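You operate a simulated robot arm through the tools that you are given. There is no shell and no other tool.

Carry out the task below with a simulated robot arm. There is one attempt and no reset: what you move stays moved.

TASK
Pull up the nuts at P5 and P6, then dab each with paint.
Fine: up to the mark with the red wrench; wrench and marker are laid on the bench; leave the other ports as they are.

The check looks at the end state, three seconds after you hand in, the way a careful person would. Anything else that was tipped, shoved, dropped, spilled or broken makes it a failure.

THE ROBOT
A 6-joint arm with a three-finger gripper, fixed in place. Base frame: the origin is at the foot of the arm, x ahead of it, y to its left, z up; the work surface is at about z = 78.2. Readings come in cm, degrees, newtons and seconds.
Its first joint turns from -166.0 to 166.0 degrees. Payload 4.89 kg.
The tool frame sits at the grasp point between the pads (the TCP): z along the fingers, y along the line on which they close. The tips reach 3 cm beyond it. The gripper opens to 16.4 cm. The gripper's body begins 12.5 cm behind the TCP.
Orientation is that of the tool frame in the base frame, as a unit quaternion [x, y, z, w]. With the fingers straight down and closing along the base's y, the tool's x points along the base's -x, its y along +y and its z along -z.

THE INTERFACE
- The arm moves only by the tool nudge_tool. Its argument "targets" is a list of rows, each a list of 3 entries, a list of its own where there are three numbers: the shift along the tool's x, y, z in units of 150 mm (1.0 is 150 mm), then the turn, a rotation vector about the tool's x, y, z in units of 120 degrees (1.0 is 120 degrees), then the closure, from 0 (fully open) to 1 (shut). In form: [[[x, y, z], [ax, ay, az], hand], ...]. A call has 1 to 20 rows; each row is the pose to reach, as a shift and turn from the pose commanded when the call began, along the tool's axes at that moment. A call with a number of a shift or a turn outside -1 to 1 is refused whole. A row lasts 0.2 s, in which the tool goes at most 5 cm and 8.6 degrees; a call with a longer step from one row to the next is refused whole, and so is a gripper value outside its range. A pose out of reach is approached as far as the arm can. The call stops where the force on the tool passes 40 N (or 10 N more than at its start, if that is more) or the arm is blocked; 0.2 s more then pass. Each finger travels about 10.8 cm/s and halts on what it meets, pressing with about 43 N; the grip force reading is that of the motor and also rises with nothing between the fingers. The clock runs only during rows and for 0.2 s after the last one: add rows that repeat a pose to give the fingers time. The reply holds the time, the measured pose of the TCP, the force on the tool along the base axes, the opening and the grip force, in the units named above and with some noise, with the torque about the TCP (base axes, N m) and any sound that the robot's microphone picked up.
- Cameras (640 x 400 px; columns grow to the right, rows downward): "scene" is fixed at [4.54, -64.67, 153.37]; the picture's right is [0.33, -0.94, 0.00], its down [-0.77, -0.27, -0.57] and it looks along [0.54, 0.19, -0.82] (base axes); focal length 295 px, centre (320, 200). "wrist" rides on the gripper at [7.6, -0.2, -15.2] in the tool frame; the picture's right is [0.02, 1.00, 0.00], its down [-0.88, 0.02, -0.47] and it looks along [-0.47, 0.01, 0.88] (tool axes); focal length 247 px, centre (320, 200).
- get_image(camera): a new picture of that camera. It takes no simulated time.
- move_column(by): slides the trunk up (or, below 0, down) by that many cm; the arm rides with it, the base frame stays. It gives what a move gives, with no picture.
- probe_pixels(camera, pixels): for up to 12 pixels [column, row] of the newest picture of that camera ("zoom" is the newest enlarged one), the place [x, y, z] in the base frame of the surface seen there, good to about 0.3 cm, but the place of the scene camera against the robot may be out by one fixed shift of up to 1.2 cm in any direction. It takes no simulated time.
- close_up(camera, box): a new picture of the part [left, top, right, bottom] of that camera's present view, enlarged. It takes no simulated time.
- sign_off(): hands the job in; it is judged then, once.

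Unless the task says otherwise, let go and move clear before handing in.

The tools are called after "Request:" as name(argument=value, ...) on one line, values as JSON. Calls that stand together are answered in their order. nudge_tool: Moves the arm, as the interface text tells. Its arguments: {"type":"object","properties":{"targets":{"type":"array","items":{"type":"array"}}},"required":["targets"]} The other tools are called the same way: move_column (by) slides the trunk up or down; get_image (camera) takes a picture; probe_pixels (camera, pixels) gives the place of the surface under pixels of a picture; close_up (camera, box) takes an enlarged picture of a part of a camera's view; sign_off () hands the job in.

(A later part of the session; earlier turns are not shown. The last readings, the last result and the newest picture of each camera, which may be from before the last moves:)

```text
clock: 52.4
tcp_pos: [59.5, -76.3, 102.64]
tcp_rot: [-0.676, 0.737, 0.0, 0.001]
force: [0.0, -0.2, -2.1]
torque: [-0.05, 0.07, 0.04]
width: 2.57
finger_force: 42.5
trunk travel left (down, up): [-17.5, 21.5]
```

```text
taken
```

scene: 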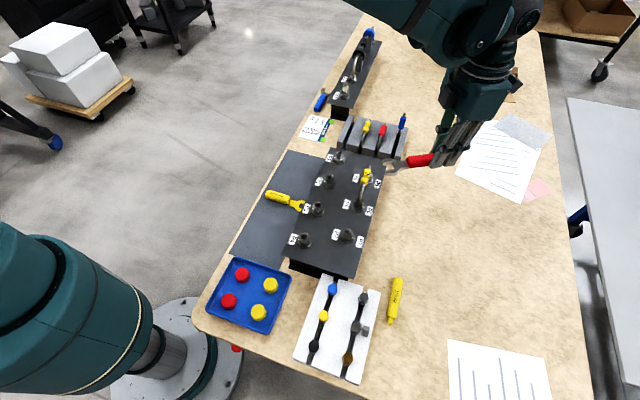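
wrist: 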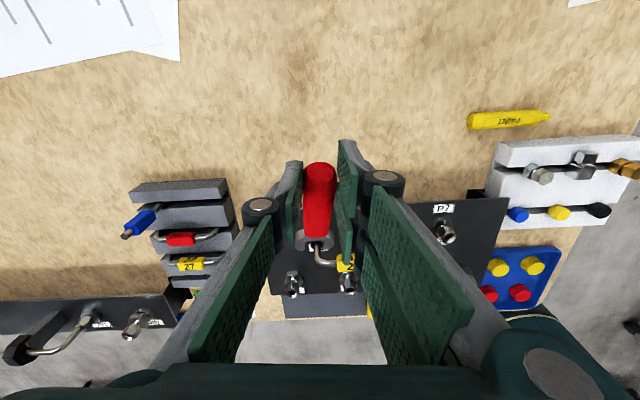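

The wrench has pitched in the grip: its head now shows at (315,240) instead of (318,285), so it must have caught under the tube tag while I raised it. I'll check the tube, the nuts and the wrench before doing anything else.

Request:
close_up(camera="scene", box=[335, 160, 395, 220])

Request:
close_up(camera="wrist", box=[260, 150, 380, 310])

Request:
get_image(camera="scene")

Request:
close_up(camera="scene", box=[360, 140, 450, 200])

```text
6.67 times, centred on (365, 190) of scene
```

zoom: 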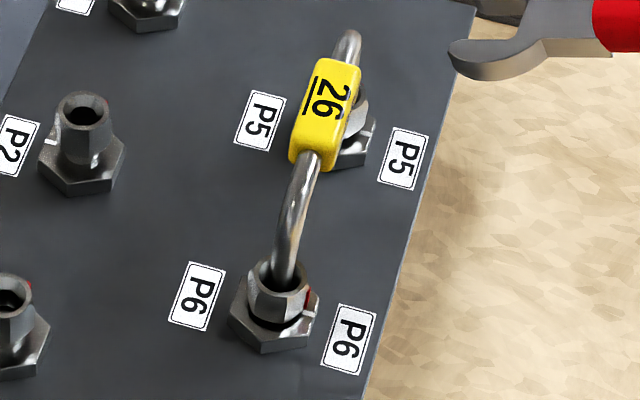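

```text
2.50 times, centred on (320, 230) of wrist
```

zoom: 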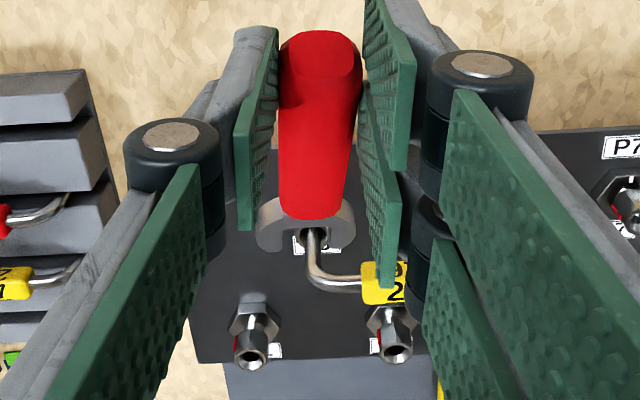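

```text
taken
```

scene: 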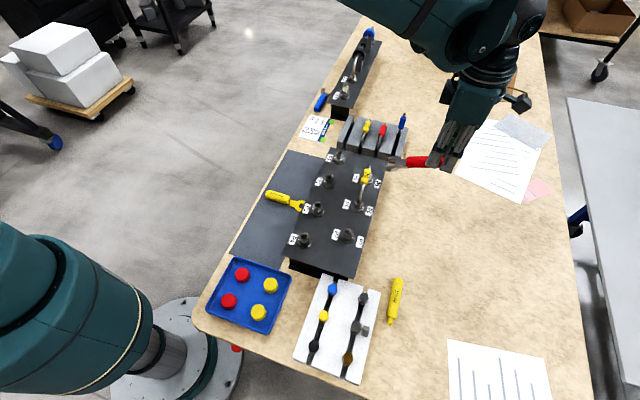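

```text
6.67 times, centred on (405, 170) of scene
```

zoom: 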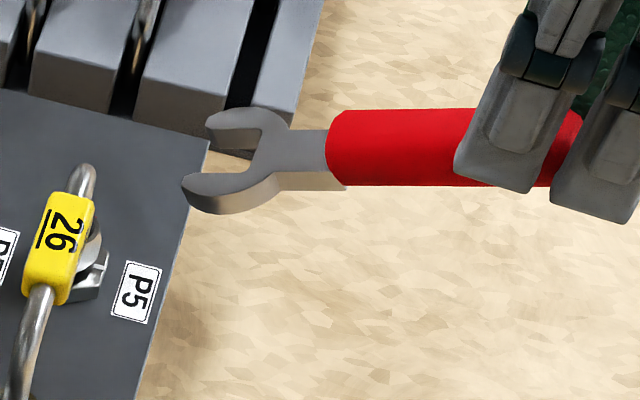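

The tube, tag and P6 tick look unchanged, so only the wrench slipped in pitch. I'll probe its handle and head to measure the tilt.

Request:
close_up(camera="wrist", box=[280, 150, 360, 260])

Request:
probe_pixels(camera="zoom", pixels=[[320, 60], [320, 100], [315, 140], [315, 180], [312, 220], [310, 245], [260, 270], [355, 270], [275, 300], [345, 300], [305, 272], [310, 258]])

```text
3.64 times, centred on (320, 205) of wrist
```

zoom: 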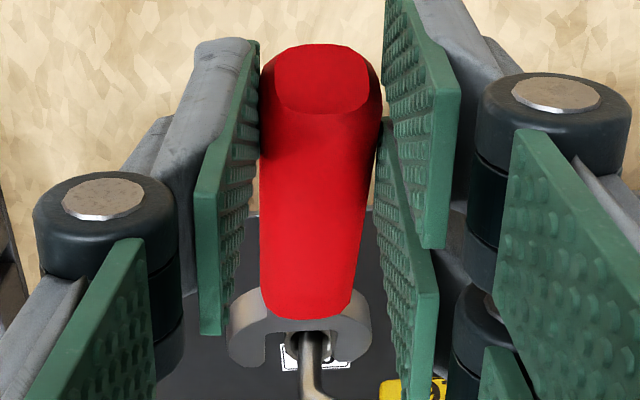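

```text
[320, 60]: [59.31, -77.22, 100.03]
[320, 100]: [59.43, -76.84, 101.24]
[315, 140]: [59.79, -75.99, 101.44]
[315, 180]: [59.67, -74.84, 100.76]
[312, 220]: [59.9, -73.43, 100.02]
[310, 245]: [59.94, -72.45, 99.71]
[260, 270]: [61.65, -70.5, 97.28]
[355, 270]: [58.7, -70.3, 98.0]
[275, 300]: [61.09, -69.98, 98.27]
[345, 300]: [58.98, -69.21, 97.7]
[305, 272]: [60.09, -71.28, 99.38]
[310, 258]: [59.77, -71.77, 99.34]
```

The handle slopes about 27° nose-down in the grip. I'll take it to the clear bench area beside the plate, turn it so the head points along +X, and press it gently level on the bench before re-gripping.

Request:
nudge_tool(targets=[[[0, 0.024, 0], [0, 0, 0.0708], 1.0], [[0, 0.047, 0], [0, 0, 0.1416], 1.0], [[0, 0.071, 0], [0, 0, 0.2124], 1.0], [[0, 0.094, 0], [0, 0, 0.2832], 1.0], [[0, 0.118, 0], [0, 0, 0.354], 1.0], [[0, 0.141, 0], [0, 0, 0.4248], 1.0], [[0, 0.165, 0], [0, 0, 0.4956], 1.0], [[0, 0.188, 0], [0, 0, 0.5664], 1.0], [[0, 0.212, 0], [0, 0, 0.6372], 1.0], [[0, 0.235, 0], [0, 0, 0.708], 1.0], [[0, 0.235, 0], [0, 0, 0.708], 1.0]])

Request:
get_image(camera="wrist")

Request:
get_image(camera="scene")

```text
clock: 54.8
tcp_pos: [56.12, -75.91, 102.86]
tcp_rot: [0.0, 1.0, 0.0, 0.0]
force: [0.1, -0.2, -1.6]
torque: [0.02, 0.05, 0.01]
width: 2.57
finger_force: 42.9
trunk travel left (down, up): [-17.5, 21.5]
```

```text
taken
```

wrist: 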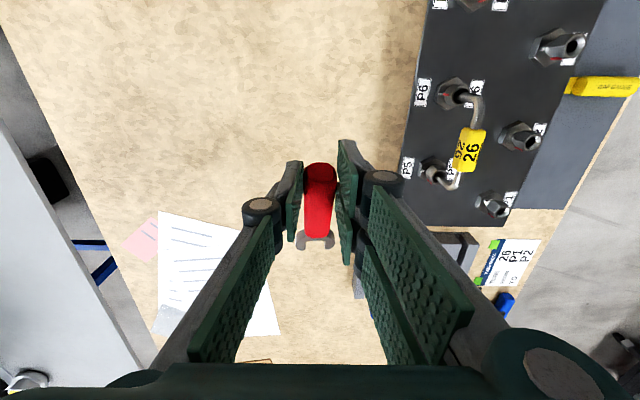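

```text
taken
```

scene: 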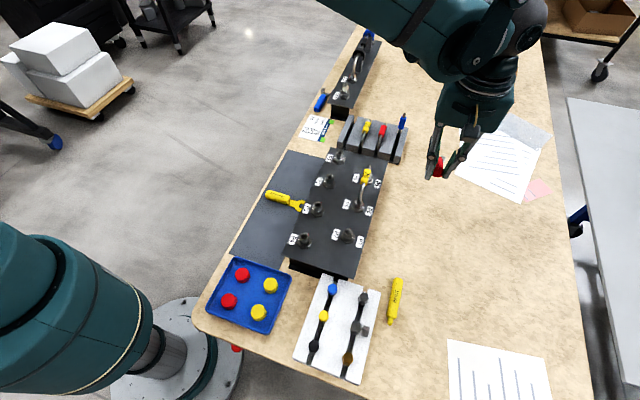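

The area below at (56–70,-76) is clear bench. I'll lower to just above contact.

Request:
nudge_tool(targets=[[[0, 0, 0.2], [0, 0, 0], 1.0], [[0, 0, 0.4], [0, 0, 0], 1.0], [[0, 0, 0.6], [0, 0, 0], 1.0], [[0, 0, 0.8], [0, 0, 0], 1.0], [[0, 0, 0.93], [0, 0, 0], 1.0], [[0, 0, 0.93], [0, 0, 0], 1.0]])

Request:
nudge_tool(targets=[[[0, 0, 0.06], [0, 0, 0], 1.0], [[0, 0, 0.12], [0, 0, 0], 1.0], [[0, 0, 0.18], [0, 0, 0], 1.0], [[0, 0, 0.24], [0, 0, 0], 1.0], [[0, 0, 0.3], [0, 0, 0], 1.0], [[0, 0, 0.36], [0, 0, 0], 1.0], [[0, 0, 0.4], [0, 0, 0], 1.0], [[0, 0, 0.43], [0, 0, 0], 1.0], [[0, 0, 0.46], [0, 0, 0], 1.0], [[0, 0, 0.46], [0, 0, 0], 1.0]])

Request:
get_image(camera="wrist")

Request:
close_up(camera="scene", box=[390, 150, 460, 220])

```text
clock: 56.2
tcp_pos: [56.03, -75.87, 88.8]
tcp_rot: [0.0, 1.0, 0.0, 0.0]
force: [-0.1, 0.2, -1.4]
torque: [0.04, 0.07, 0.01]
width: 2.53
finger_force: 43.2
trunk travel left (down, up): [-17.5, 21.5]
```

```text
clock: 58.4
tcp_pos: [56.18, -75.97, 82.14]
tcp_rot: [-0.001, 1.0, 0.0, 0.0]
force: [-3.7, 1.3, 9.1]
torque: [0.07, -1.07, 0.19]
width: 2.53
finger_force: 42.6
trunk travel left (down, up): [-17.5, 21.5]
```

```text
taken
```

wrist: 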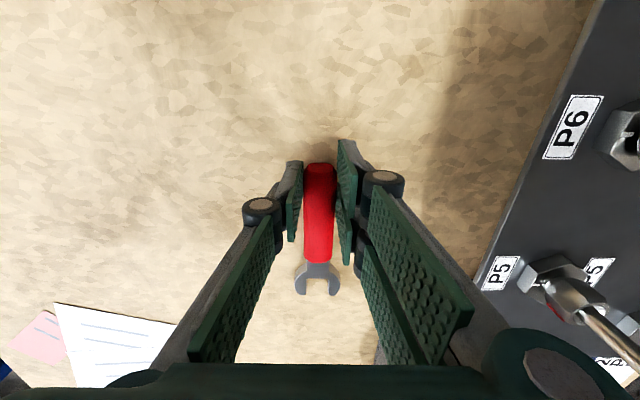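

```text
5.71 times, centred on (425, 185) of scene
```

zoom: 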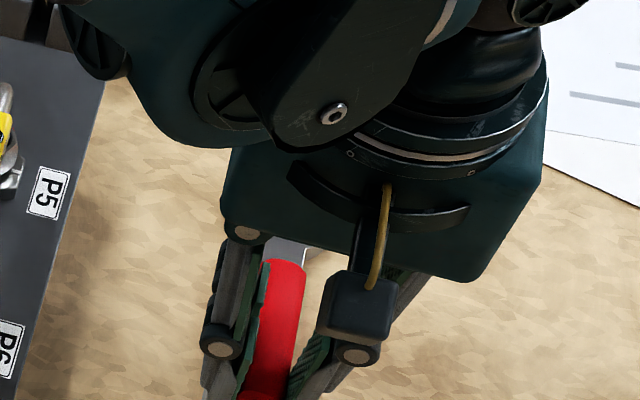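

The wrench is level again (head at row ~278) with 9 N of bench contact. I'll lower a last 0.4 cm, open to let it settle, and look before re-gripping.

Request:
nudge_tool(targets=[[[0, 0, 0.015], [0, 0, 0], 1.0], [[0, 0, 0.025], [0, 0, 0], 1.0], [[0, 0, 0.025], [0, 0, 0], 0.75], [[0, 0, 0.025], [0, 0, 0], 0.7], [[0, 0, 0.025], [0, 0, 0], 0.7], [[0, 0, 0.025], [0, 0, 0], 0.7]])

Request:
close_up(camera="wrist", box=[260, 150, 380, 310])

Request:
probe_pixels(camera="zoom", pixels=[[320, 60], [318, 120], [316, 200], [315, 260], [315, 290], [315, 305], [275, 330], [355, 330], [320, 45], [300, 290], [332, 290], [240, 60]])

```text
clock: 59.8
tcp_pos: [56.22, -76.0, 81.8]
tcp_rot: [0.0, 1.0, 0.001, -0.001]
force: [0.2, -0.1, -0.3]
torque: [0.0, 0.03, -0.01]
width: 4.94
finger_force: 0.0
trunk travel left (down, up): [-17.5, 21.5]
```

```text
2.50 times, centred on (320, 230) of wrist
```

zoom: 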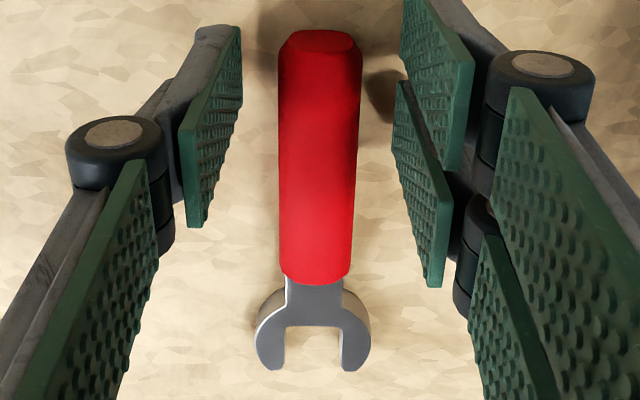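

```text
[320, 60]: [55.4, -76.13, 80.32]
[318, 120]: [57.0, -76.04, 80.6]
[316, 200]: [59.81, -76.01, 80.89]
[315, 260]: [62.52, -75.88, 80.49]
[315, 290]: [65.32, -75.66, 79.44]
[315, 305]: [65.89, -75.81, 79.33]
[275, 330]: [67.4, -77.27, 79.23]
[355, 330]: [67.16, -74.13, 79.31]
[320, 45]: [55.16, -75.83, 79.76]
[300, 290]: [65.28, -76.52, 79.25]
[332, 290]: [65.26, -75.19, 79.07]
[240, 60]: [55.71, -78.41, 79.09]
```

The wrench lies level on the bench, centred between the fingers. I'll close on it again and lift.

Request:
nudge_tool(targets=[[[0, 0, 0.007], [0, 0, 0], 0.8], [[0, 0, 0.007], [0, 0, 0], 0.88], [[0, 0, 0.007], [0, 0, 0], 1.0], [[0, 0, 0.007], [0, 0, 0], 1.0], [[0, 0, 0.007], [0, 0, 0], 1.0], [[0, 0, 0.007], [0, 0, 0], 1.0]])

Request:
nudge_tool(targets=[[[0, 0, -0.1], [0, 0, 0], 1.0], [[0, 0, -0.3], [0, 0, 0], 1.0], [[0, 0, -0.5], [0, 0, 0], 1.0], [[0, 0, -0.7], [0, 0, 0], 1.0], [[0, 0, -0.9], [0, 0, 0], 1.0], [[0, 0, -0.9], [0, 0, 0], 1.0]])

Request:
close_up(camera="wrist", box=[260, 150, 380, 310])

Request:
probe_pixels(camera="zoom", pixels=[[320, 60], [318, 120], [316, 200], [315, 260], [315, 290], [315, 310], [275, 330], [355, 330], [320, 45], [300, 290], [332, 290], [315, 320]])

```text
clock: 61.2
tcp_pos: [56.28, -75.89, 81.65]
tcp_rot: [-0.001, 1.0, 0.0, -0.001]
force: [0.5, -0.7, 0.2]
torque: [-0.05, -0.08, -0.02]
width: 2.52
finger_force: 43.3
trunk travel left (down, up): [-17.5, 21.5]
```

```text
clock: 62.6
tcp_pos: [56.27, -75.87, 95.07]
tcp_rot: [-0.001, 1.0, 0.0, 0.0]
force: [-0.8, 1.0, -0.8]
torque: [-0.03, 0.07, 0.0]
width: 2.55
finger_force: 43.0
trunk travel left (down, up): [-17.5, 21.5]
```

```text
2.50 times, centred on (320, 230) of wrist
```

zoom: 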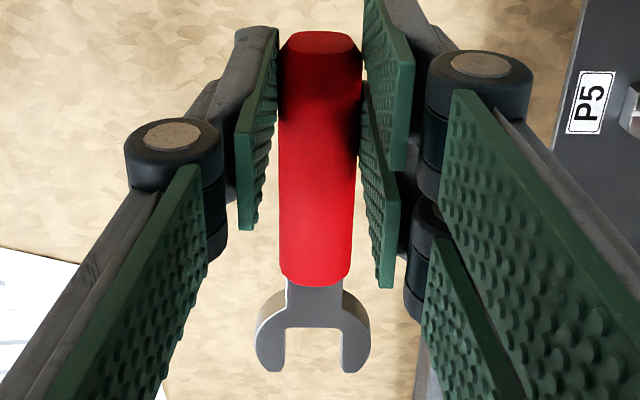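

```text
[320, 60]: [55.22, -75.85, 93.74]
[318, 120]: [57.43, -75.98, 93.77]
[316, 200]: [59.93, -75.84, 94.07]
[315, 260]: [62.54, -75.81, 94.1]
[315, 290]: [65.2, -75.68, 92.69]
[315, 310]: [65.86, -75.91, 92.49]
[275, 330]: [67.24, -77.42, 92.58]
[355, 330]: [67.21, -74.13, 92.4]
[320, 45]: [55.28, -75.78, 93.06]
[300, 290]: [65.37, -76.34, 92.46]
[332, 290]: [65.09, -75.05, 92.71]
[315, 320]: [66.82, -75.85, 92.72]
```

The grip geometry matches the first one (slot bottom at zoom row 328, head top 2.5 cm below TCP). I'll swing to -95° in front of P5 at this height — the sweep stays outside y=-63 — and lower to nut height.

Request:
nudge_tool(targets=[[[-0.022, -0.005, -0.1], [0, 0, -0.0708], 1.0], [[-0.044, -0.01, -0.2], [0, 0, -0.1416], 1.0], [[-0.065, -0.015, -0.2], [0, 0, -0.2124], 1.0], [[-0.087, -0.02, -0.2], [0, 0, -0.2832], 1.0], [[-0.109, -0.026, -0.2], [0, 0, -0.354], 1.0], [[-0.131, -0.031, -0.2], [0, 0, -0.4248], 1.0], [[-0.153, -0.036, -0.2], [0, 0, -0.4956], 1.0], [[-0.174, -0.041, -0.2], [0, 0, -0.5664], 1.0], [[-0.196, -0.046, -0.2], [0, 0, -0.6372], 1.0], [[-0.218, -0.051, -0.2], [0, 0, -0.708], 1.0], [[-0.218, -0.051, -0.1], [0, 0, -0.708], 1.0], [[-0.218, -0.051, 0.1], [0, 0, -0.708], 1.0], [[-0.218, -0.051, 0.25], [0, 0, -0.708], 1.0], [[-0.218, -0.051, 0.325], [0, 0, -0.708], 1.0], [[-0.218, -0.051, 0.325], [0, 0, -0.708], 1.0]])

Request:
get_image(camera="wrist")

Request:
close_up(camera="wrist", box=[295, 270, 345, 320])

```text
clock: 65.8
tcp_pos: [59.48, -76.75, 89.99]
tcp_rot: [-0.675, 0.738, 0.0, 0.0]
force: [0.5, 0.1, -1.1]
torque: [0.01, 0.06, 0.02]
width: 2.54
finger_force: 43.3
trunk travel left (down, up): [-17.5, 21.5]
```

```text
taken
```

wrist: 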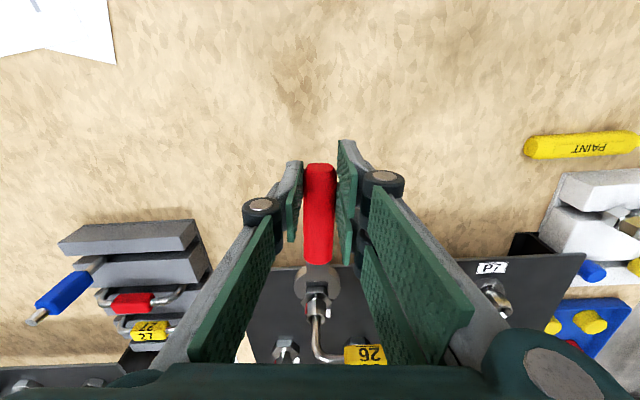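

```text
8.00 times, centred on (320, 295) of wrist
```

zoom: 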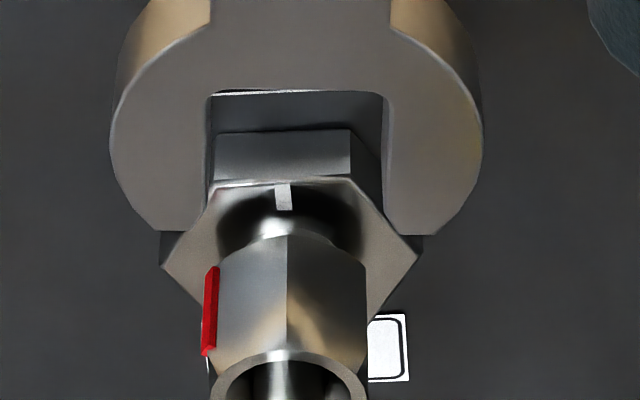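

The nut (213–366, tick on its left corner) is about 0.16 cm left of the slot's line. I'll correct that, advance to just short of it and verify.

Request:
nudge_tool(targets=[[[0, -0.011, 0], [0, 0, 0], 1.0], [[-0.06, -0.011, -0.005], [0, 0, 0], 1.0], [[-0.113, -0.011, -0.01], [0, 0, 0], 1.0], [[-0.113, -0.011, -0.01], [0, 0, 0], 1.0]])

Request:
close_up(camera="wrist", box=[295, 262, 340, 307])

```text
clock: 66.8
tcp_pos: [59.72, -75.09, 90.46]
tcp_rot: [-0.676, 0.737, 0.0, 0.001]
force: [0.0, 0.2, -1.3]
torque: [-0.07, -0.01, -0.01]
width: 2.54
finger_force: 42.5
trunk travel left (down, up): [-17.5, 21.5]
```

```text
8.89 times, centred on (318, 284) of wrist
```

zoom: 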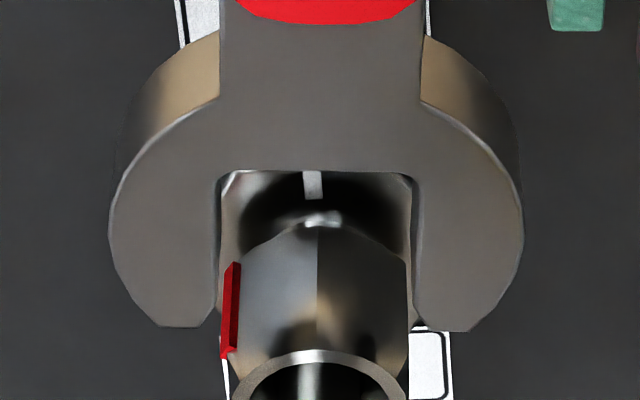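

The nut (236–408) is now about 0.08 cm right of the slot centre (316). I'll apply that and slide on 2.75 cm.

Request:
nudge_tool(targets=[[[0, 0.0055, 0], [0, 0, 0], 1.0], [[-0.03, 0.0055, 0], [0, 0, 0], 1.0], [[-0.06, 0.0055, 0], [0, 0, 0], 1.0], [[-0.09, 0.0055, 0], [0, 0, 0], 1.0], [[-0.12, 0.0055, 0], [0, 0, 0], 1.0], [[-0.15, 0.0055, 0], [0, 0, 0], 1.0], [[-0.183, 0.0055, 0], [0, 0, 0], 1.0], [[-0.183, 0.0055, 0], [0, 0, 0], 1.0]])

Request:
close_up(camera="wrist", box=[295, 255, 340, 300])

```text
clock: 68.6
tcp_pos: [59.89, -72.36, 90.36]
tcp_rot: [-0.676, 0.737, 0.0, -0.001]
force: [-0.2, 0.8, -2.4]
torque: [-0.05, 0.01, 0.11]
width: 2.5
finger_force: 43.4
trunk travel left (down, up): [-17.5, 21.5]
```

```text
8.89 times, centred on (318, 278) of wrist
```

zoom: 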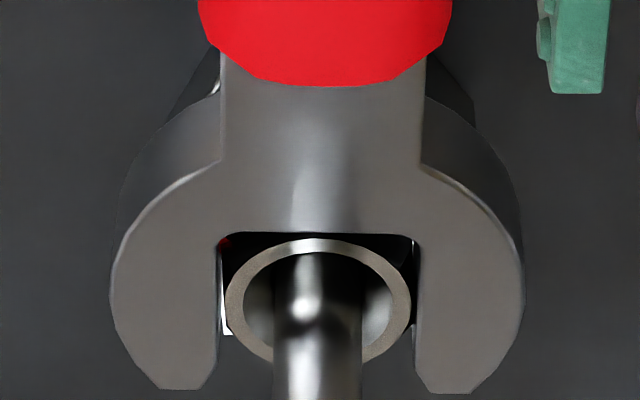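

The jaw is fully on with almost no contact force. I'll now make the main clockwise stroke of 62° to -157° about the P5 axis.

Request:
nudge_tool(targets=[[[-0.002, 0.0579, 0], [0, 0, 0.0333], 1.0], [[-0.0081, 0.1155, 0], [0, 0, 0.0667], 1.0], [[-0.0181, 0.1726, 0], [0, 0, 0.1], 1.0], [[-0.0322, 0.2288, 0], [0, 0, 0.1333], 1.0], [[-0.0501, 0.2839, 0], [0, 0, 0.1667], 1.0], [[-0.0718, 0.3376, 0], [0, 0, 0.2], 1.0], [[-0.0972, 0.3897, 0], [0, 0, 0.2333], 1.0], [[-0.1261, 0.4398, 0], [0, 0, 0.2667], 1.0], [[-0.1585, 0.4879, 0], [0, 0, 0.3], 1.0], [[-0.1942, 0.5335, 0], [0, 0, 0.3333], 1.0], [[-0.2329, 0.5766, 0], [0, 0, 0.3667], 1.0], [[-0.2746, 0.6168, 0], [0, 0, 0.4], 1.0], [[-0.319, 0.654, 0], [0, 0, 0.4333], 1.0], [[-0.3659, 0.6881, 0], [0, 0, 0.4667], 1.0], [[-0.415, 0.7188, 0], [0, 0, 0.5], 1.0], [[-0.4403, 0.7329, 0], [0, 0, 0.5167], 1.0], [[-0.4403, 0.7329, 0], [0, 0, 0.5167], 1.0]])

Request:
close_up(camera="wrist", box=[295, 255, 340, 300])

Request:
get_image(camera="wrist")

```text
clock: 72.2
tcp_pos: [49.63, -64.86, 90.35]
tcp_rot: [-0.199, 0.98, 0.0, -0.001]
force: [8.0, 0.0, -12.3]
torque: [-0.51, 0.91, 0.28]
width: 2.56
finger_force: 42.9
trunk travel left (down, up): [-17.5, 21.5]
```

```text
8.89 times, centred on (318, 278) of wrist
```

zoom: 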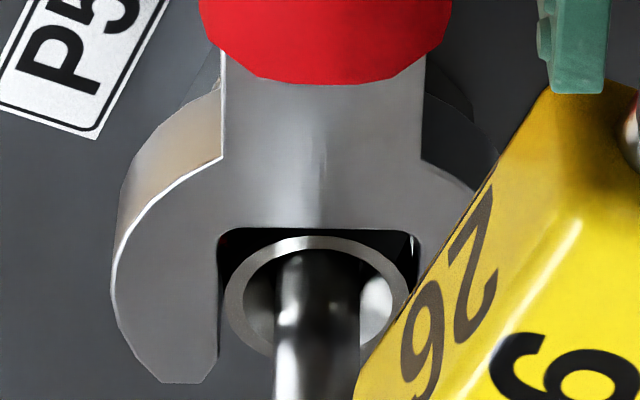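

```text
taken
```

wrist: 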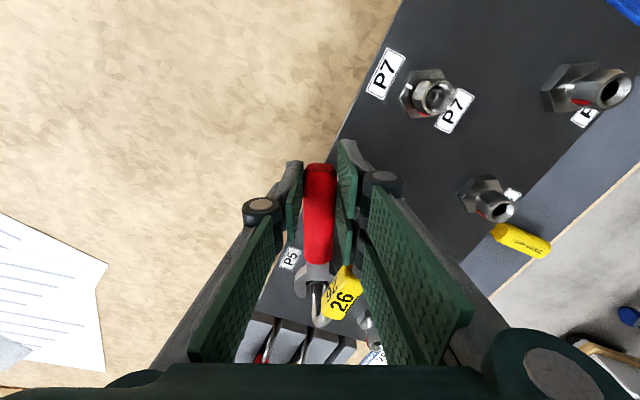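

The stroke finished at -157°. I'll unload 4°, slide off along the handle, and inspect — this time without raising while the jaw is beneath the tube.

Request:
nudge_tool(targets=[[[-0.002, -0.0579, 0], [0, 0, -0.0333], 1.0], [[-0.002, -0.0579, 0], [0, 0, -0.0333], 1.0], [[0.0648, -0.0626, 0], [0, 0, -0.0333], 1.0], [[0.1307, -0.0672, 0], [0, 0, -0.0333], 1.0], [[0.1975, -0.0719, 0], [0, 0, -0.0333], 1.0], [[0.264, -0.0765, 0], [0, 0, -0.0333], 1.0], [[0.264, -0.0765, 0], [0, 0, -0.0333], 1.0]])

Request:
close_up(camera="wrist", box=[295, 270, 345, 320])

Request:
close_up(camera="wrist", box=[300, 285, 332, 317])

```text
clock: 73.8
tcp_pos: [46.4, -67.46, 90.58]
tcp_rot: [-0.234, 0.972, 0.0, 0.0]
force: [-0.4, -0.8, -1.3]
torque: [-0.02, 0.05, 0.01]
width: 2.55
finger_force: 43.1
trunk travel left (down, up): [-17.5, 21.5]
```

```text
8.00 times, centred on (320, 295) of wrist
```

zoom: 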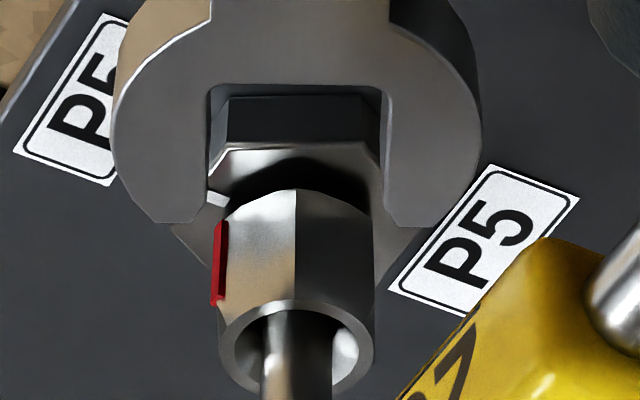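

```text
12.50 times, centred on (316, 301) of wrist
```

zoom: 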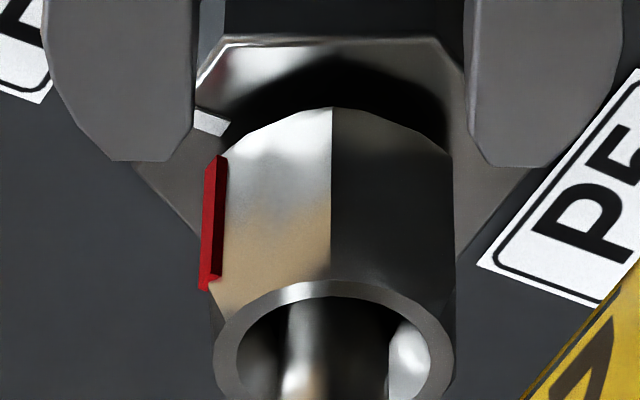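

The tick at (215,215) looks within a few degrees of the white line at (212,120). I'll move away in -y first, then raise and swing to about -93° for a clear frontal look at P5.

Request:
nudge_tool(targets=[[[0.076, -0.149, 0], [0, 0, 0], 1.0], [[0.152, -0.297, 0], [0, 0, 0], 1.0], [[0.152, -0.297, -0.27], [0, 0, 0], 1.0], [[0.152, -0.297, -0.53], [0, 0, 0], 1.0], [[0.065, -0.378, -0.53], [0, 0, -0.0625], 1.0], [[-0.022, -0.459, -0.53], [0, 0, -0.125], 1.0], [[-0.109, -0.541, -0.53], [0, 0, -0.1875], 1.0], [[-0.197, -0.622, -0.53], [0, 0, -0.25], 1.0], [[-0.284, -0.703, -0.53], [0, 0, -0.3125], 1.0], [[-0.371, -0.784, -0.53], [0, 0, -0.375], 1.0], [[-0.458, -0.866, -0.53], [0, 0, -0.4375], 1.0], [[-0.545, -0.947, -0.53], [0, 0, -0.5], 1.0], [[-0.545, -0.947, -0.53], [0, 0, -0.5], 1.0], [[-0.545, -0.947, -0.3], [0, 0, -0.5], 1.0], [[-0.545, -0.947, 0.0], [0, 0, -0.5], 1.0], [[-0.545, -0.947, 0.015], [0, 0, -0.5], 1.0]])

Request:
get_image(camera="wrist")

Request:
close_up(camera="wrist", box=[295, 270, 345, 320])

Request:
close_up(camera="wrist", box=[300, 285, 332, 317])

```text
clock: 77.2
tcp_pos: [60.18, -76.47, 89.95]
tcp_rot: [-0.689, 0.725, -0.001, -0.001]
force: [0.4, 0.0, -1.0]
torque: [-0.03, 0.0, -0.02]
width: 2.54
finger_force: 42.9
trunk travel left (down, up): [-17.5, 21.5]
```

```text
taken
```

wrist: 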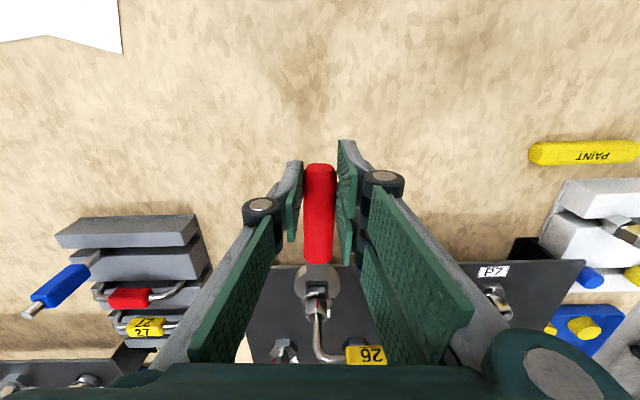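

```text
8.00 times, centred on (320, 295) of wrist
```

zoom: 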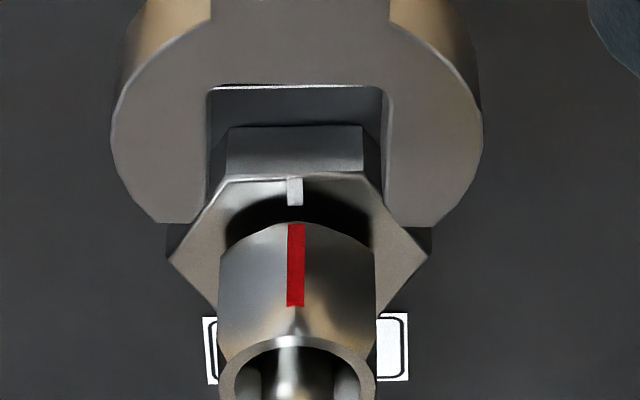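

```text
12.50 times, centred on (316, 301) of wrist
```

zoom: 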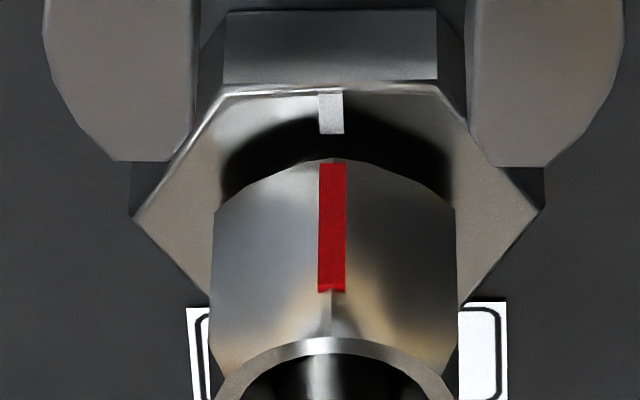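

Both the P5 red strip (column 332) and its white line (331) line up, so P5 is at its mark as well. Now I'll lay the wrench down on the clear bench area near (56–70,-76): raise, swing the head toward +X, and lower.

Request:
nudge_tool(targets=[[[0.02, 0, -0.2], [0, 0, 0], 1.0], [[0.02, 0, -0.4], [0, 0, 0], 1.0], [[0.01, 0.024, -0.4], [0, 0, 0.0659], 1.0], [[0.0, 0.049, -0.4], [0, 0, 0.1318], 1.0], [[-0.01, 0.073, -0.4], [0, 0, 0.1977], 1.0], [[-0.02, 0.098, -0.4], [0, 0, 0.2636], 1.0], [[-0.02, 0.122, -0.4], [0, 0, 0.3295], 1.0], [[-0.02, 0.147, -0.4], [0, 0, 0.3955], 1.0], [[-0.02, 0.171, -0.4], [0, 0, 0.4614], 1.0], [[-0.02, 0.196, -0.4], [0, 0, 0.5273], 1.0], [[-0.02, 0.22, -0.4], [0, 0, 0.5932], 1.0], [[-0.02, 0.245, -0.4], [0, 0, 0.6591], 1.0], [[-0.02, 0.269, -0.4], [0, 0, 0.725], 1.0], [[-0.02, 0.269, -0.4], [0, 0, 0.725], 1.0]])

Request:
get_image(camera="wrist")

Request:
close_up(camera="scene", box=[335, 160, 395, 220])

```text
clock: 80.2
tcp_pos: [56.08, -75.73, 96.08]
tcp_rot: [0.0, 1.0, 0.0, 0.0]
force: [-0.4, -0.1, -1.4]
torque: [0.03, 0.08, 0.0]
width: 2.54
finger_force: 42.9
trunk travel left (down, up): [-17.5, 21.5]
```

```text
taken
```

wrist: 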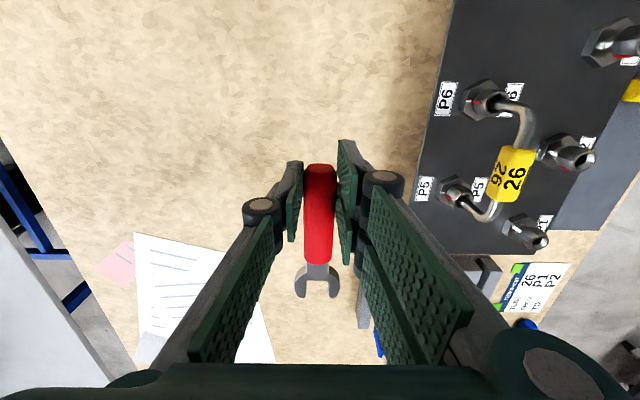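

```text
6.67 times, centred on (365, 190) of scene
```

zoom: 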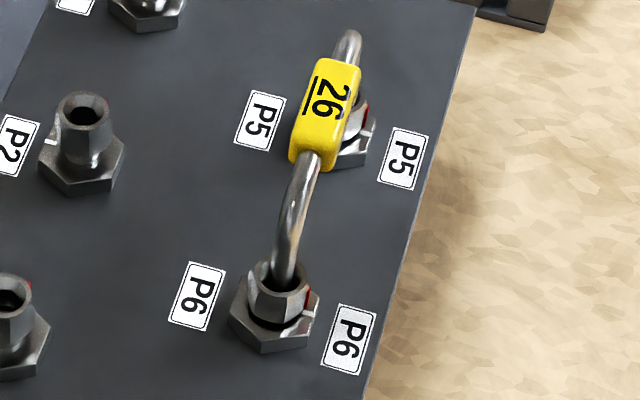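

Both ticks meet their white lines in the scene view. I'll lower the wrench to the bench, slowing near contact.

Request:
nudge_tool(targets=[[[0, 0, 0.2], [0, 0, 0], 1.0], [[0, 0, 0.4], [0, 0, 0], 1.0], [[0, 0, 0.6], [0, 0, 0], 1.0], [[0, 0, 0.75], [0, 0, 0], 1.0], [[0, 0, 0.85], [0, 0, 0], 1.0], [[0, 0, 0.9], [0, 0, 0], 1.0], [[0, 0, 0.93], [0, 0, 0], 1.0], [[0, 0, 0.945], [0, 0, 0], 1.0], [[0, 0, 0.955], [0, 0, 0], 1.0], [[0, 0, 0.955], [0, 0, 0], 1.0]])

```text
clock: 82.4
tcp_pos: [55.95, -75.75, 81.91]
tcp_rot: [0.0, 1.0, 0.0, 0.0]
force: [-1.1, -1.8, 4.2]
torque: [0.02, -0.62, -0.14]
width: 2.53
finger_force: 43.1
trunk travel left (down, up): [-17.5, 21.5]
```

There is light bench contact (4 N, head first). I'll lower 0.2 cm more and open the fingers gently.

Request:
nudge_tool(targets=[[[0, 0, 0.012], [0, 0, 0], 1.0], [[0, 0, 0.012], [0, 0, 0], 1.0], [[0, 0, 0.012], [0, 0, 0], 0.8], [[0, 0, 0.012], [0, 0, 0], 0.7], [[0, 0, 0.012], [0, 0, 0], 0.65], [[0, 0, 0.012], [0, 0, 0], 0.65]])

Request:
get_image(camera="wrist")

```text
clock: 83.8
tcp_pos: [56.08, -75.88, 81.71]
tcp_rot: [0.0, 1.0, 0.0, -0.001]
force: [0.0, 1.4, 0.3]
torque: [-0.01, 0.01, -0.01]
width: 5.74
finger_force: 0.0
trunk travel left (down, up): [-17.5, 21.5]
```

```text
taken
```

wrist: 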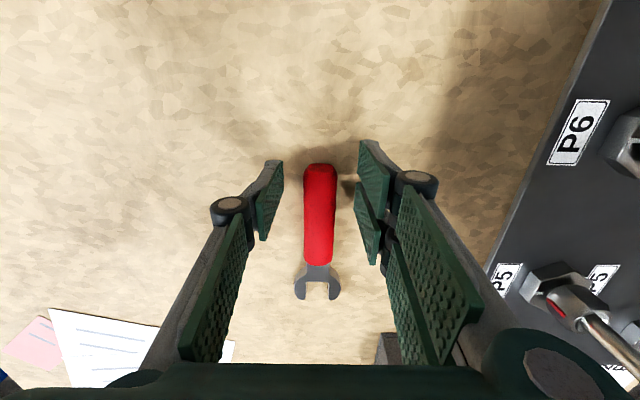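

The wrench lies flat on the bench between the open fingers. I'll rise straight up and head toward the marker.

Request:
nudge_tool(targets=[[[0, 0, -0.2], [0, 0, 0], 0.65], [[0, 0, -0.5], [0, 0, 0], 0.65], [[0, 0, -0.8], [0, 0, 0], 0.65], [[0.2, 0, -1.0], [0, 0, 0], 0.65], [[0.5, 0, -1.0], [0, 0, 0], 0.65], [[0.8, 0, -1.0], [0, 0, 0], 0.65], [[0.8, 0, -1.0], [0, 0, 0], 0.65]])

Request:
nudge_tool(targets=[[[0.2, 0.02, 0], [0, 0, 0], 0.65], [[0.5, 0.05, 0], [0, 0, 0], 0.65], [[0.8, 0.06, 0], [0, 0, 0], 0.65], [[0.87, 0.06, 0], [0, 0, 0], 0.65], [[0.87, 0.06, 0], [0, 0, 0], 0.65]])

Request:
get_image(camera="wrist")

Request:
get_image(camera="scene")

```text
clock: 85.4
tcp_pos: [44.02, -75.73, 96.99]
tcp_rot: [0.0, 1.0, 0.0, 0.0]
force: [0.0, 0.3, 0.9]
torque: [-0.08, -0.08, 0.0]
width: 5.74
finger_force: 0.1
trunk travel left (down, up): [-17.5, 21.5]
```

```text
clock: 86.6
tcp_pos: [31.05, -75.08, 96.57]
tcp_rot: [0.001, 1.0, 0.0, 0.0]
force: [0.3, -1.0, -0.5]
torque: [0.0, -0.04, 0.04]
width: 5.74
finger_force: 0.0
trunk travel left (down, up): [-17.5, 21.5]
```

```text
taken
```

wrist: 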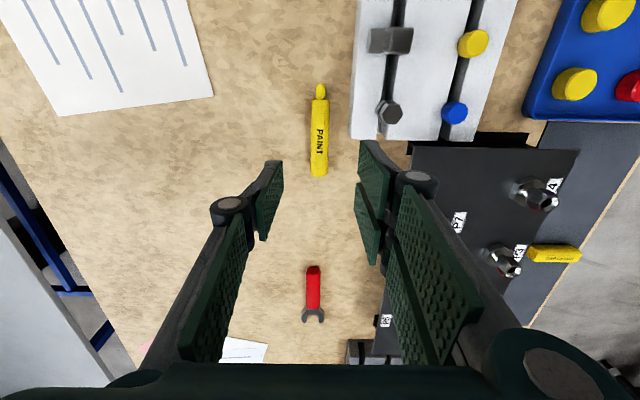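

```text
taken
```

scene: 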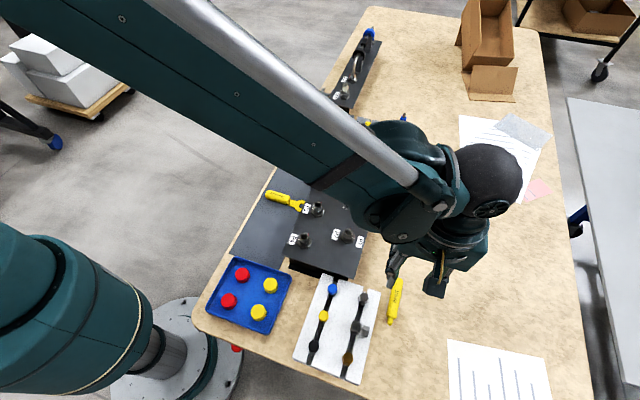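

Request:
close_up(camera="wrist", box=[270, 70, 370, 190])

Request:
probe_pixels(camera="zoom", pixels=[[322, 55], [322, 75], [320, 110], [316, 160], [314, 210], [313, 260], [313, 300], [313, 330], [290, 220], [340, 220], [275, 200], [365, 200]])

```text
3.33 times, centred on (320, 130) of wrist
```

zoom: 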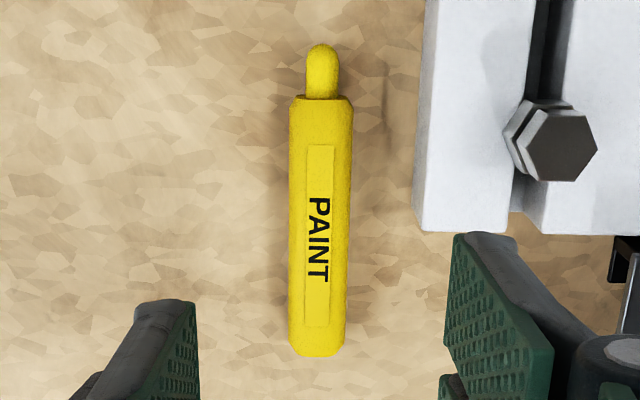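

```text
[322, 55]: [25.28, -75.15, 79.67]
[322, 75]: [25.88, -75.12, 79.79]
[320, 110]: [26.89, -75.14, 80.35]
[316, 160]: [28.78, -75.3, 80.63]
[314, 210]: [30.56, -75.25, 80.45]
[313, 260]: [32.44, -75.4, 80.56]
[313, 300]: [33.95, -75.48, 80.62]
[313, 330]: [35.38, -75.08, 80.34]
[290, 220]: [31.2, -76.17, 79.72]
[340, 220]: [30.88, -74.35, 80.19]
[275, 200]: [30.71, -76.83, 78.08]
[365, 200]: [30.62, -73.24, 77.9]
```

The marker lies along X with its nib tip at x≈24.8 and body from 26.7 to 36 at y≈-75.2, but the white fixture's corner is near zoom (415,235), close to where a finger would go. I'll probe that corner.

Request:
probe_pixels(camera="zoom", pixels=[[420, 100], [420, 180], [425, 220], [440, 230], [480, 232], [414, 215], [412, 170], [540, 235], [430, 240], [400, 230], [322, 46], [313, 350]])

```text
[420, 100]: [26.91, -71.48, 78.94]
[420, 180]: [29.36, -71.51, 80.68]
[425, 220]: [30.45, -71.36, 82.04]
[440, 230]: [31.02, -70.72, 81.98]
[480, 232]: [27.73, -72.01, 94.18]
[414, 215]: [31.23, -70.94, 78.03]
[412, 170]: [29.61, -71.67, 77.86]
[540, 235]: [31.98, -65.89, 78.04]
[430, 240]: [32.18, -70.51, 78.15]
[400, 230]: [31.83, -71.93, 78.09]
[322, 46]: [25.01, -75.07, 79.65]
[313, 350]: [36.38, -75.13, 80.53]
```

The fixture corner is at about (31.2,-71.4), so I'll grip a bit further back at x≈32.7 with the fingers only 4.2 cm apart. Descending in stages.

Request:
nudge_tool(targets=[[[-0.11, -0.01, 0], [0, 0, 0], 0.744], [[-0.11, -0.01, 0.2], [0, 0, 0], 0.744], [[-0.11, -0.01, 0.4], [0, 0, 0], 0.744], [[-0.11, -0.01, 0.6], [0, 0, 0], 0.744], [[-0.11, -0.01, 0.75], [0, 0, 0], 0.744], [[-0.11, -0.01, 0.75], [0, 0, 0], 0.744]])

Request:
get_image(camera="wrist")

Request:
close_up(camera="scene", box=[350, 240, 450, 340])

```text
clock: 88.0
tcp_pos: [32.75, -75.08, 85.57]
tcp_rot: [0.0, 1.0, 0.0, -0.001]
force: [0.6, 0.2, 0.1]
torque: [0.05, -0.01, -0.01]
width: 4.18
finger_force: 0.1
trunk travel left (down, up): [-17.5, 21.5]
```

```text
taken
```

wrist: 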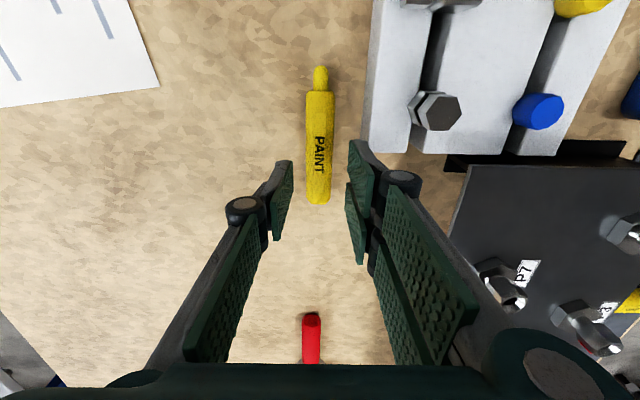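

```text
4.00 times, centred on (400, 290) of scene
```

zoom: 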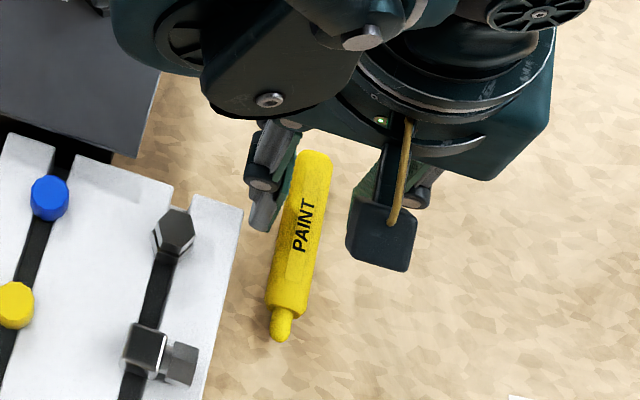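

The marker (column 318) is centred between the fingers. I'll descend 3.9 cm and close gently.

Request:
nudge_tool(targets=[[[0, 0, 0.13], [0, 0, 0], 0.744], [[0, 0, 0.22], [0, 0, 0], 0.744], [[0, 0, 0.258], [0, 0, 0], 0.744], [[0, 0, 0.258], [0, 0, 0], 0.8], [[0, 0, 0.258], [0, 0, 0], 0.85], [[0, 0, 0.258], [0, 0, 0], 0.9], [[0, 0, 0.258], [0, 0, 0], 1.0], [[0, 0, 0.258], [0, 0, 0], 1.0], [[0, 0, 0.258], [0, 0, 0], 1.0]])

Request:
get_image(camera="wrist")

```text
clock: 88.6
tcp_pos: [32.71, -75.0, 82.66]
tcp_rot: [-0.001, 1.0, 0.0, 0.0]
force: [2.6, -1.1, 19.0]
torque: [0.63, 0.3, -0.07]
width: 4.12
finger_force: 0.1
trunk travel left (down, up): [-17.5, 21.5]
stopped in row 3: the force on the tool passed its limit at 53 N (the readings are from after the stop); the commanded pose is now the measured one
```

```text
taken
```

wrist: 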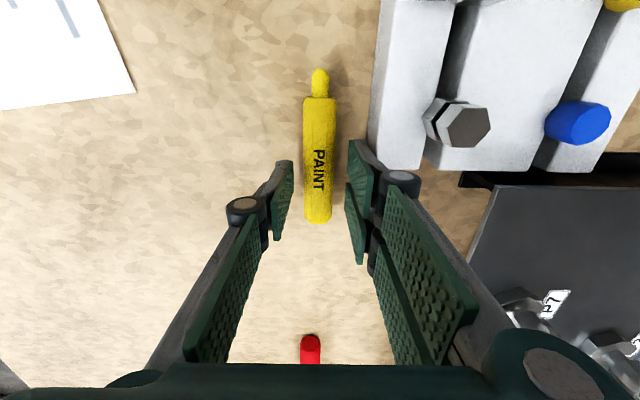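

The stop at 53 N came from the right knuckle coming down on the white fixture's corner (torque points to about (31.1,-71.7)). I'll rise straight off it and check that nothing moved.

Request:
nudge_tool(targets=[[[0, 0, -0.1], [0, 0, 0], 0.744], [[0, 0, -0.2], [0, 0, 0], 0.744], [[0, 0, -0.3], [0, 0, 0], 0.744], [[0, 0, -0.3], [0, 0, 0], 0.744]])

Request:
get_image(camera="wrist")

Request:
close_up(camera="scene", box=[280, 250, 440, 390])

Request:
get_image(camera="scene")

```text
clock: 89.6
tcp_pos: [32.59, -75.14, 86.92]
tcp_rot: [0.0, 1.0, -0.001, 0.0]
force: [-0.1, 0.0, 0.8]
torque: [-0.01, -0.03, 0.03]
width: 4.21
finger_force: 0.1
trunk travel left (down, up): [-17.5, 21.5]
```

```text
taken
```

wrist: 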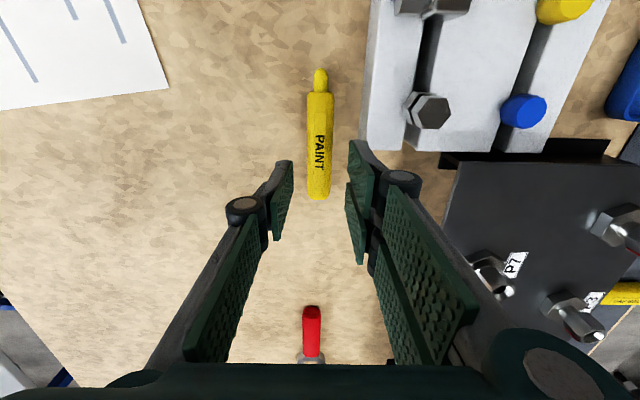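

```text
2.86 times, centred on (360, 320) of scene
```

zoom: 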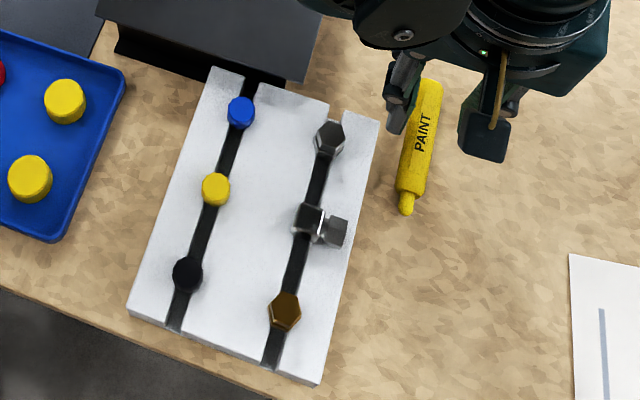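

```text
taken
```

scene: 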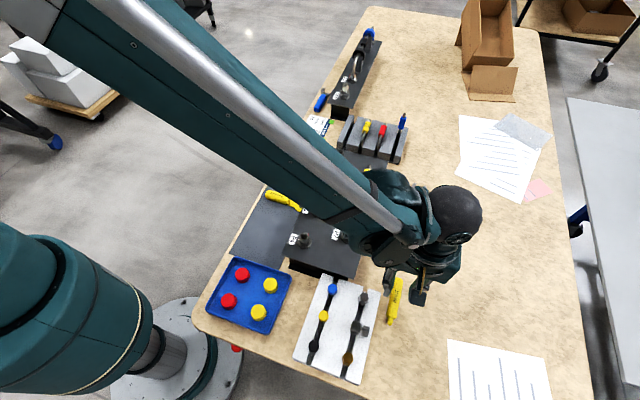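

The fixture's pegs and corners are at the same pixels as at the start, so nothing moved. I'll shift 1.6 cm toward +X to clear its corner and descend slowly.

Request:
nudge_tool(targets=[[[-0.107, 0, 0], [0, 0, 0], 0.744], [[-0.107, 0, 0.1], [0, 0, 0], 0.744], [[-0.107, 0, 0.2], [0, 0, 0], 0.744], [[-0.107, 0, 0.26], [0, 0, 0], 0.744], [[-0.107, 0, 0.3], [0, 0, 0], 0.744], [[-0.107, 0, 0.33], [0, 0, 0], 0.744], [[-0.107, 0, 0.345], [0, 0, 0], 0.744], [[-0.107, 0, 0.345], [0, 0, 0], 0.744]])

Request:
get_image(camera="wrist")

```text
clock: 91.4
tcp_pos: [34.15, -75.21, 81.59]
tcp_rot: [0.0, 1.0, 0.0, 0.001]
force: [0.5, -0.1, -1.0]
torque: [0.01, -0.02, -0.02]
width: 4.19
finger_force: 0.0
trunk travel left (down, up): [-17.5, 21.5]
```

```text
taken
```

wrist: 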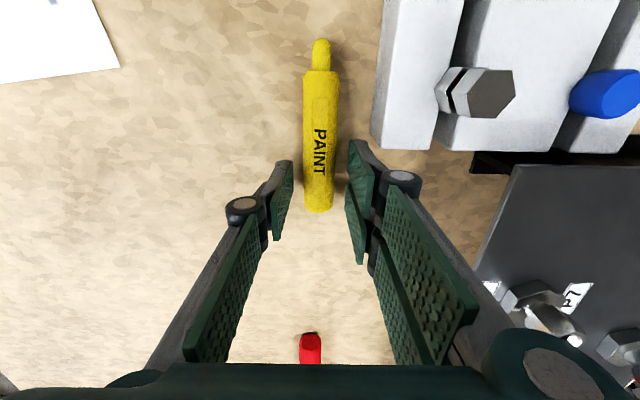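

No contact this time (TCP at x=34.15, z=81.6). I'll close on the marker.

Request:
nudge_tool(targets=[[[0, 0, 0], [0, 0, 0], 0.8], [[0, 0, 0], [0, 0, 0], 0.85], [[0, 0, 0], [0, 0, 0], 0.9], [[0, 0, 0], [0, 0, 0], 1.0], [[0, 0, 0], [0, 0, 0], 1.0], [[0, 0, 0], [0, 0, 0], 1.0]])

Request:
nudge_tool(targets=[[[0, 0, -0.05], [0, 0, 0], 1.0], [[0, 0, -0.15], [0, 0, 0], 1.0], [[0, 0, -0.35], [0, 0, 0], 1.0], [[0, 0, -0.6], [0, 0, 0], 1.0], [[0, 0, -0.85], [0, 0, 0], 1.0], [[0, 0, -1.0], [0, 0, 0], 1.0], [[0, 0, -1.0], [0, 0, 0], 1.0]])

Request:
get_image(camera="wrist")

Request:
close_up(camera="wrist", box=[260, 20, 380, 220])

```text
clock: 92.8
tcp_pos: [34.19, -75.08, 81.69]
tcp_rot: [0.0, 1.0, 0.0, 0.0]
force: [0.8, 0.5, -0.7]
torque: [0.01, -0.01, 0.01]
width: 2.29
finger_force: 42.4
trunk travel left (down, up): [-17.5, 21.5]
```

```text
clock: 94.4
tcp_pos: [34.15, -75.23, 96.64]
tcp_rot: [-0.001, 1.0, 0.0, -0.001]
force: [-0.2, -0.1, 0.5]
torque: [-0.09, -0.05, 0.01]
width: 2.31
finger_force: 43.1
trunk travel left (down, up): [-17.5, 21.5]
```

```text
taken
```

wrist: 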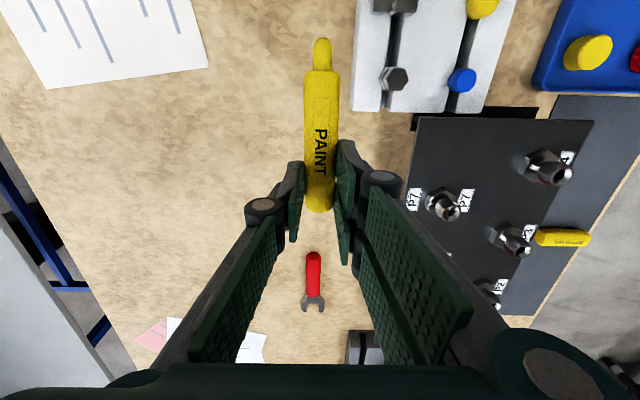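

```text
2.00 times, centred on (320, 120) of wrist
```

zoom: 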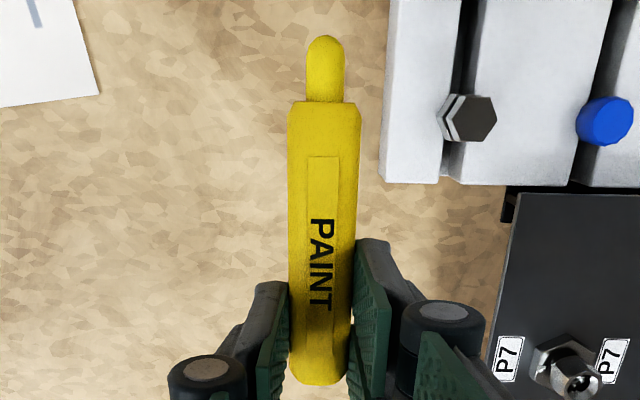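

The marker is held (2.3 cm) with its nib at zoom (323,45). I'll probe the nib's position relative to the tool.

Request:
probe_pixels(camera="zoom", pixels=[[325, 45], [325, 60], [325, 80], [324, 95], [324, 120], [322, 200], [320, 280], [319, 340], [300, 200], [345, 200], [324, 38], [319, 375]])

```text
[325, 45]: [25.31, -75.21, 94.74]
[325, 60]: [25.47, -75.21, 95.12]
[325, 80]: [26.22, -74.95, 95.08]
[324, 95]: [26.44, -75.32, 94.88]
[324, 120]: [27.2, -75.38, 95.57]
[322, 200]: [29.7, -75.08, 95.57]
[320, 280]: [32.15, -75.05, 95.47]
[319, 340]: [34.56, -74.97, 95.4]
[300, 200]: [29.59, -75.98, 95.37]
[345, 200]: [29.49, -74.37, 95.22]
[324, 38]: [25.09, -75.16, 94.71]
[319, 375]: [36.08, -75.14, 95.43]
```

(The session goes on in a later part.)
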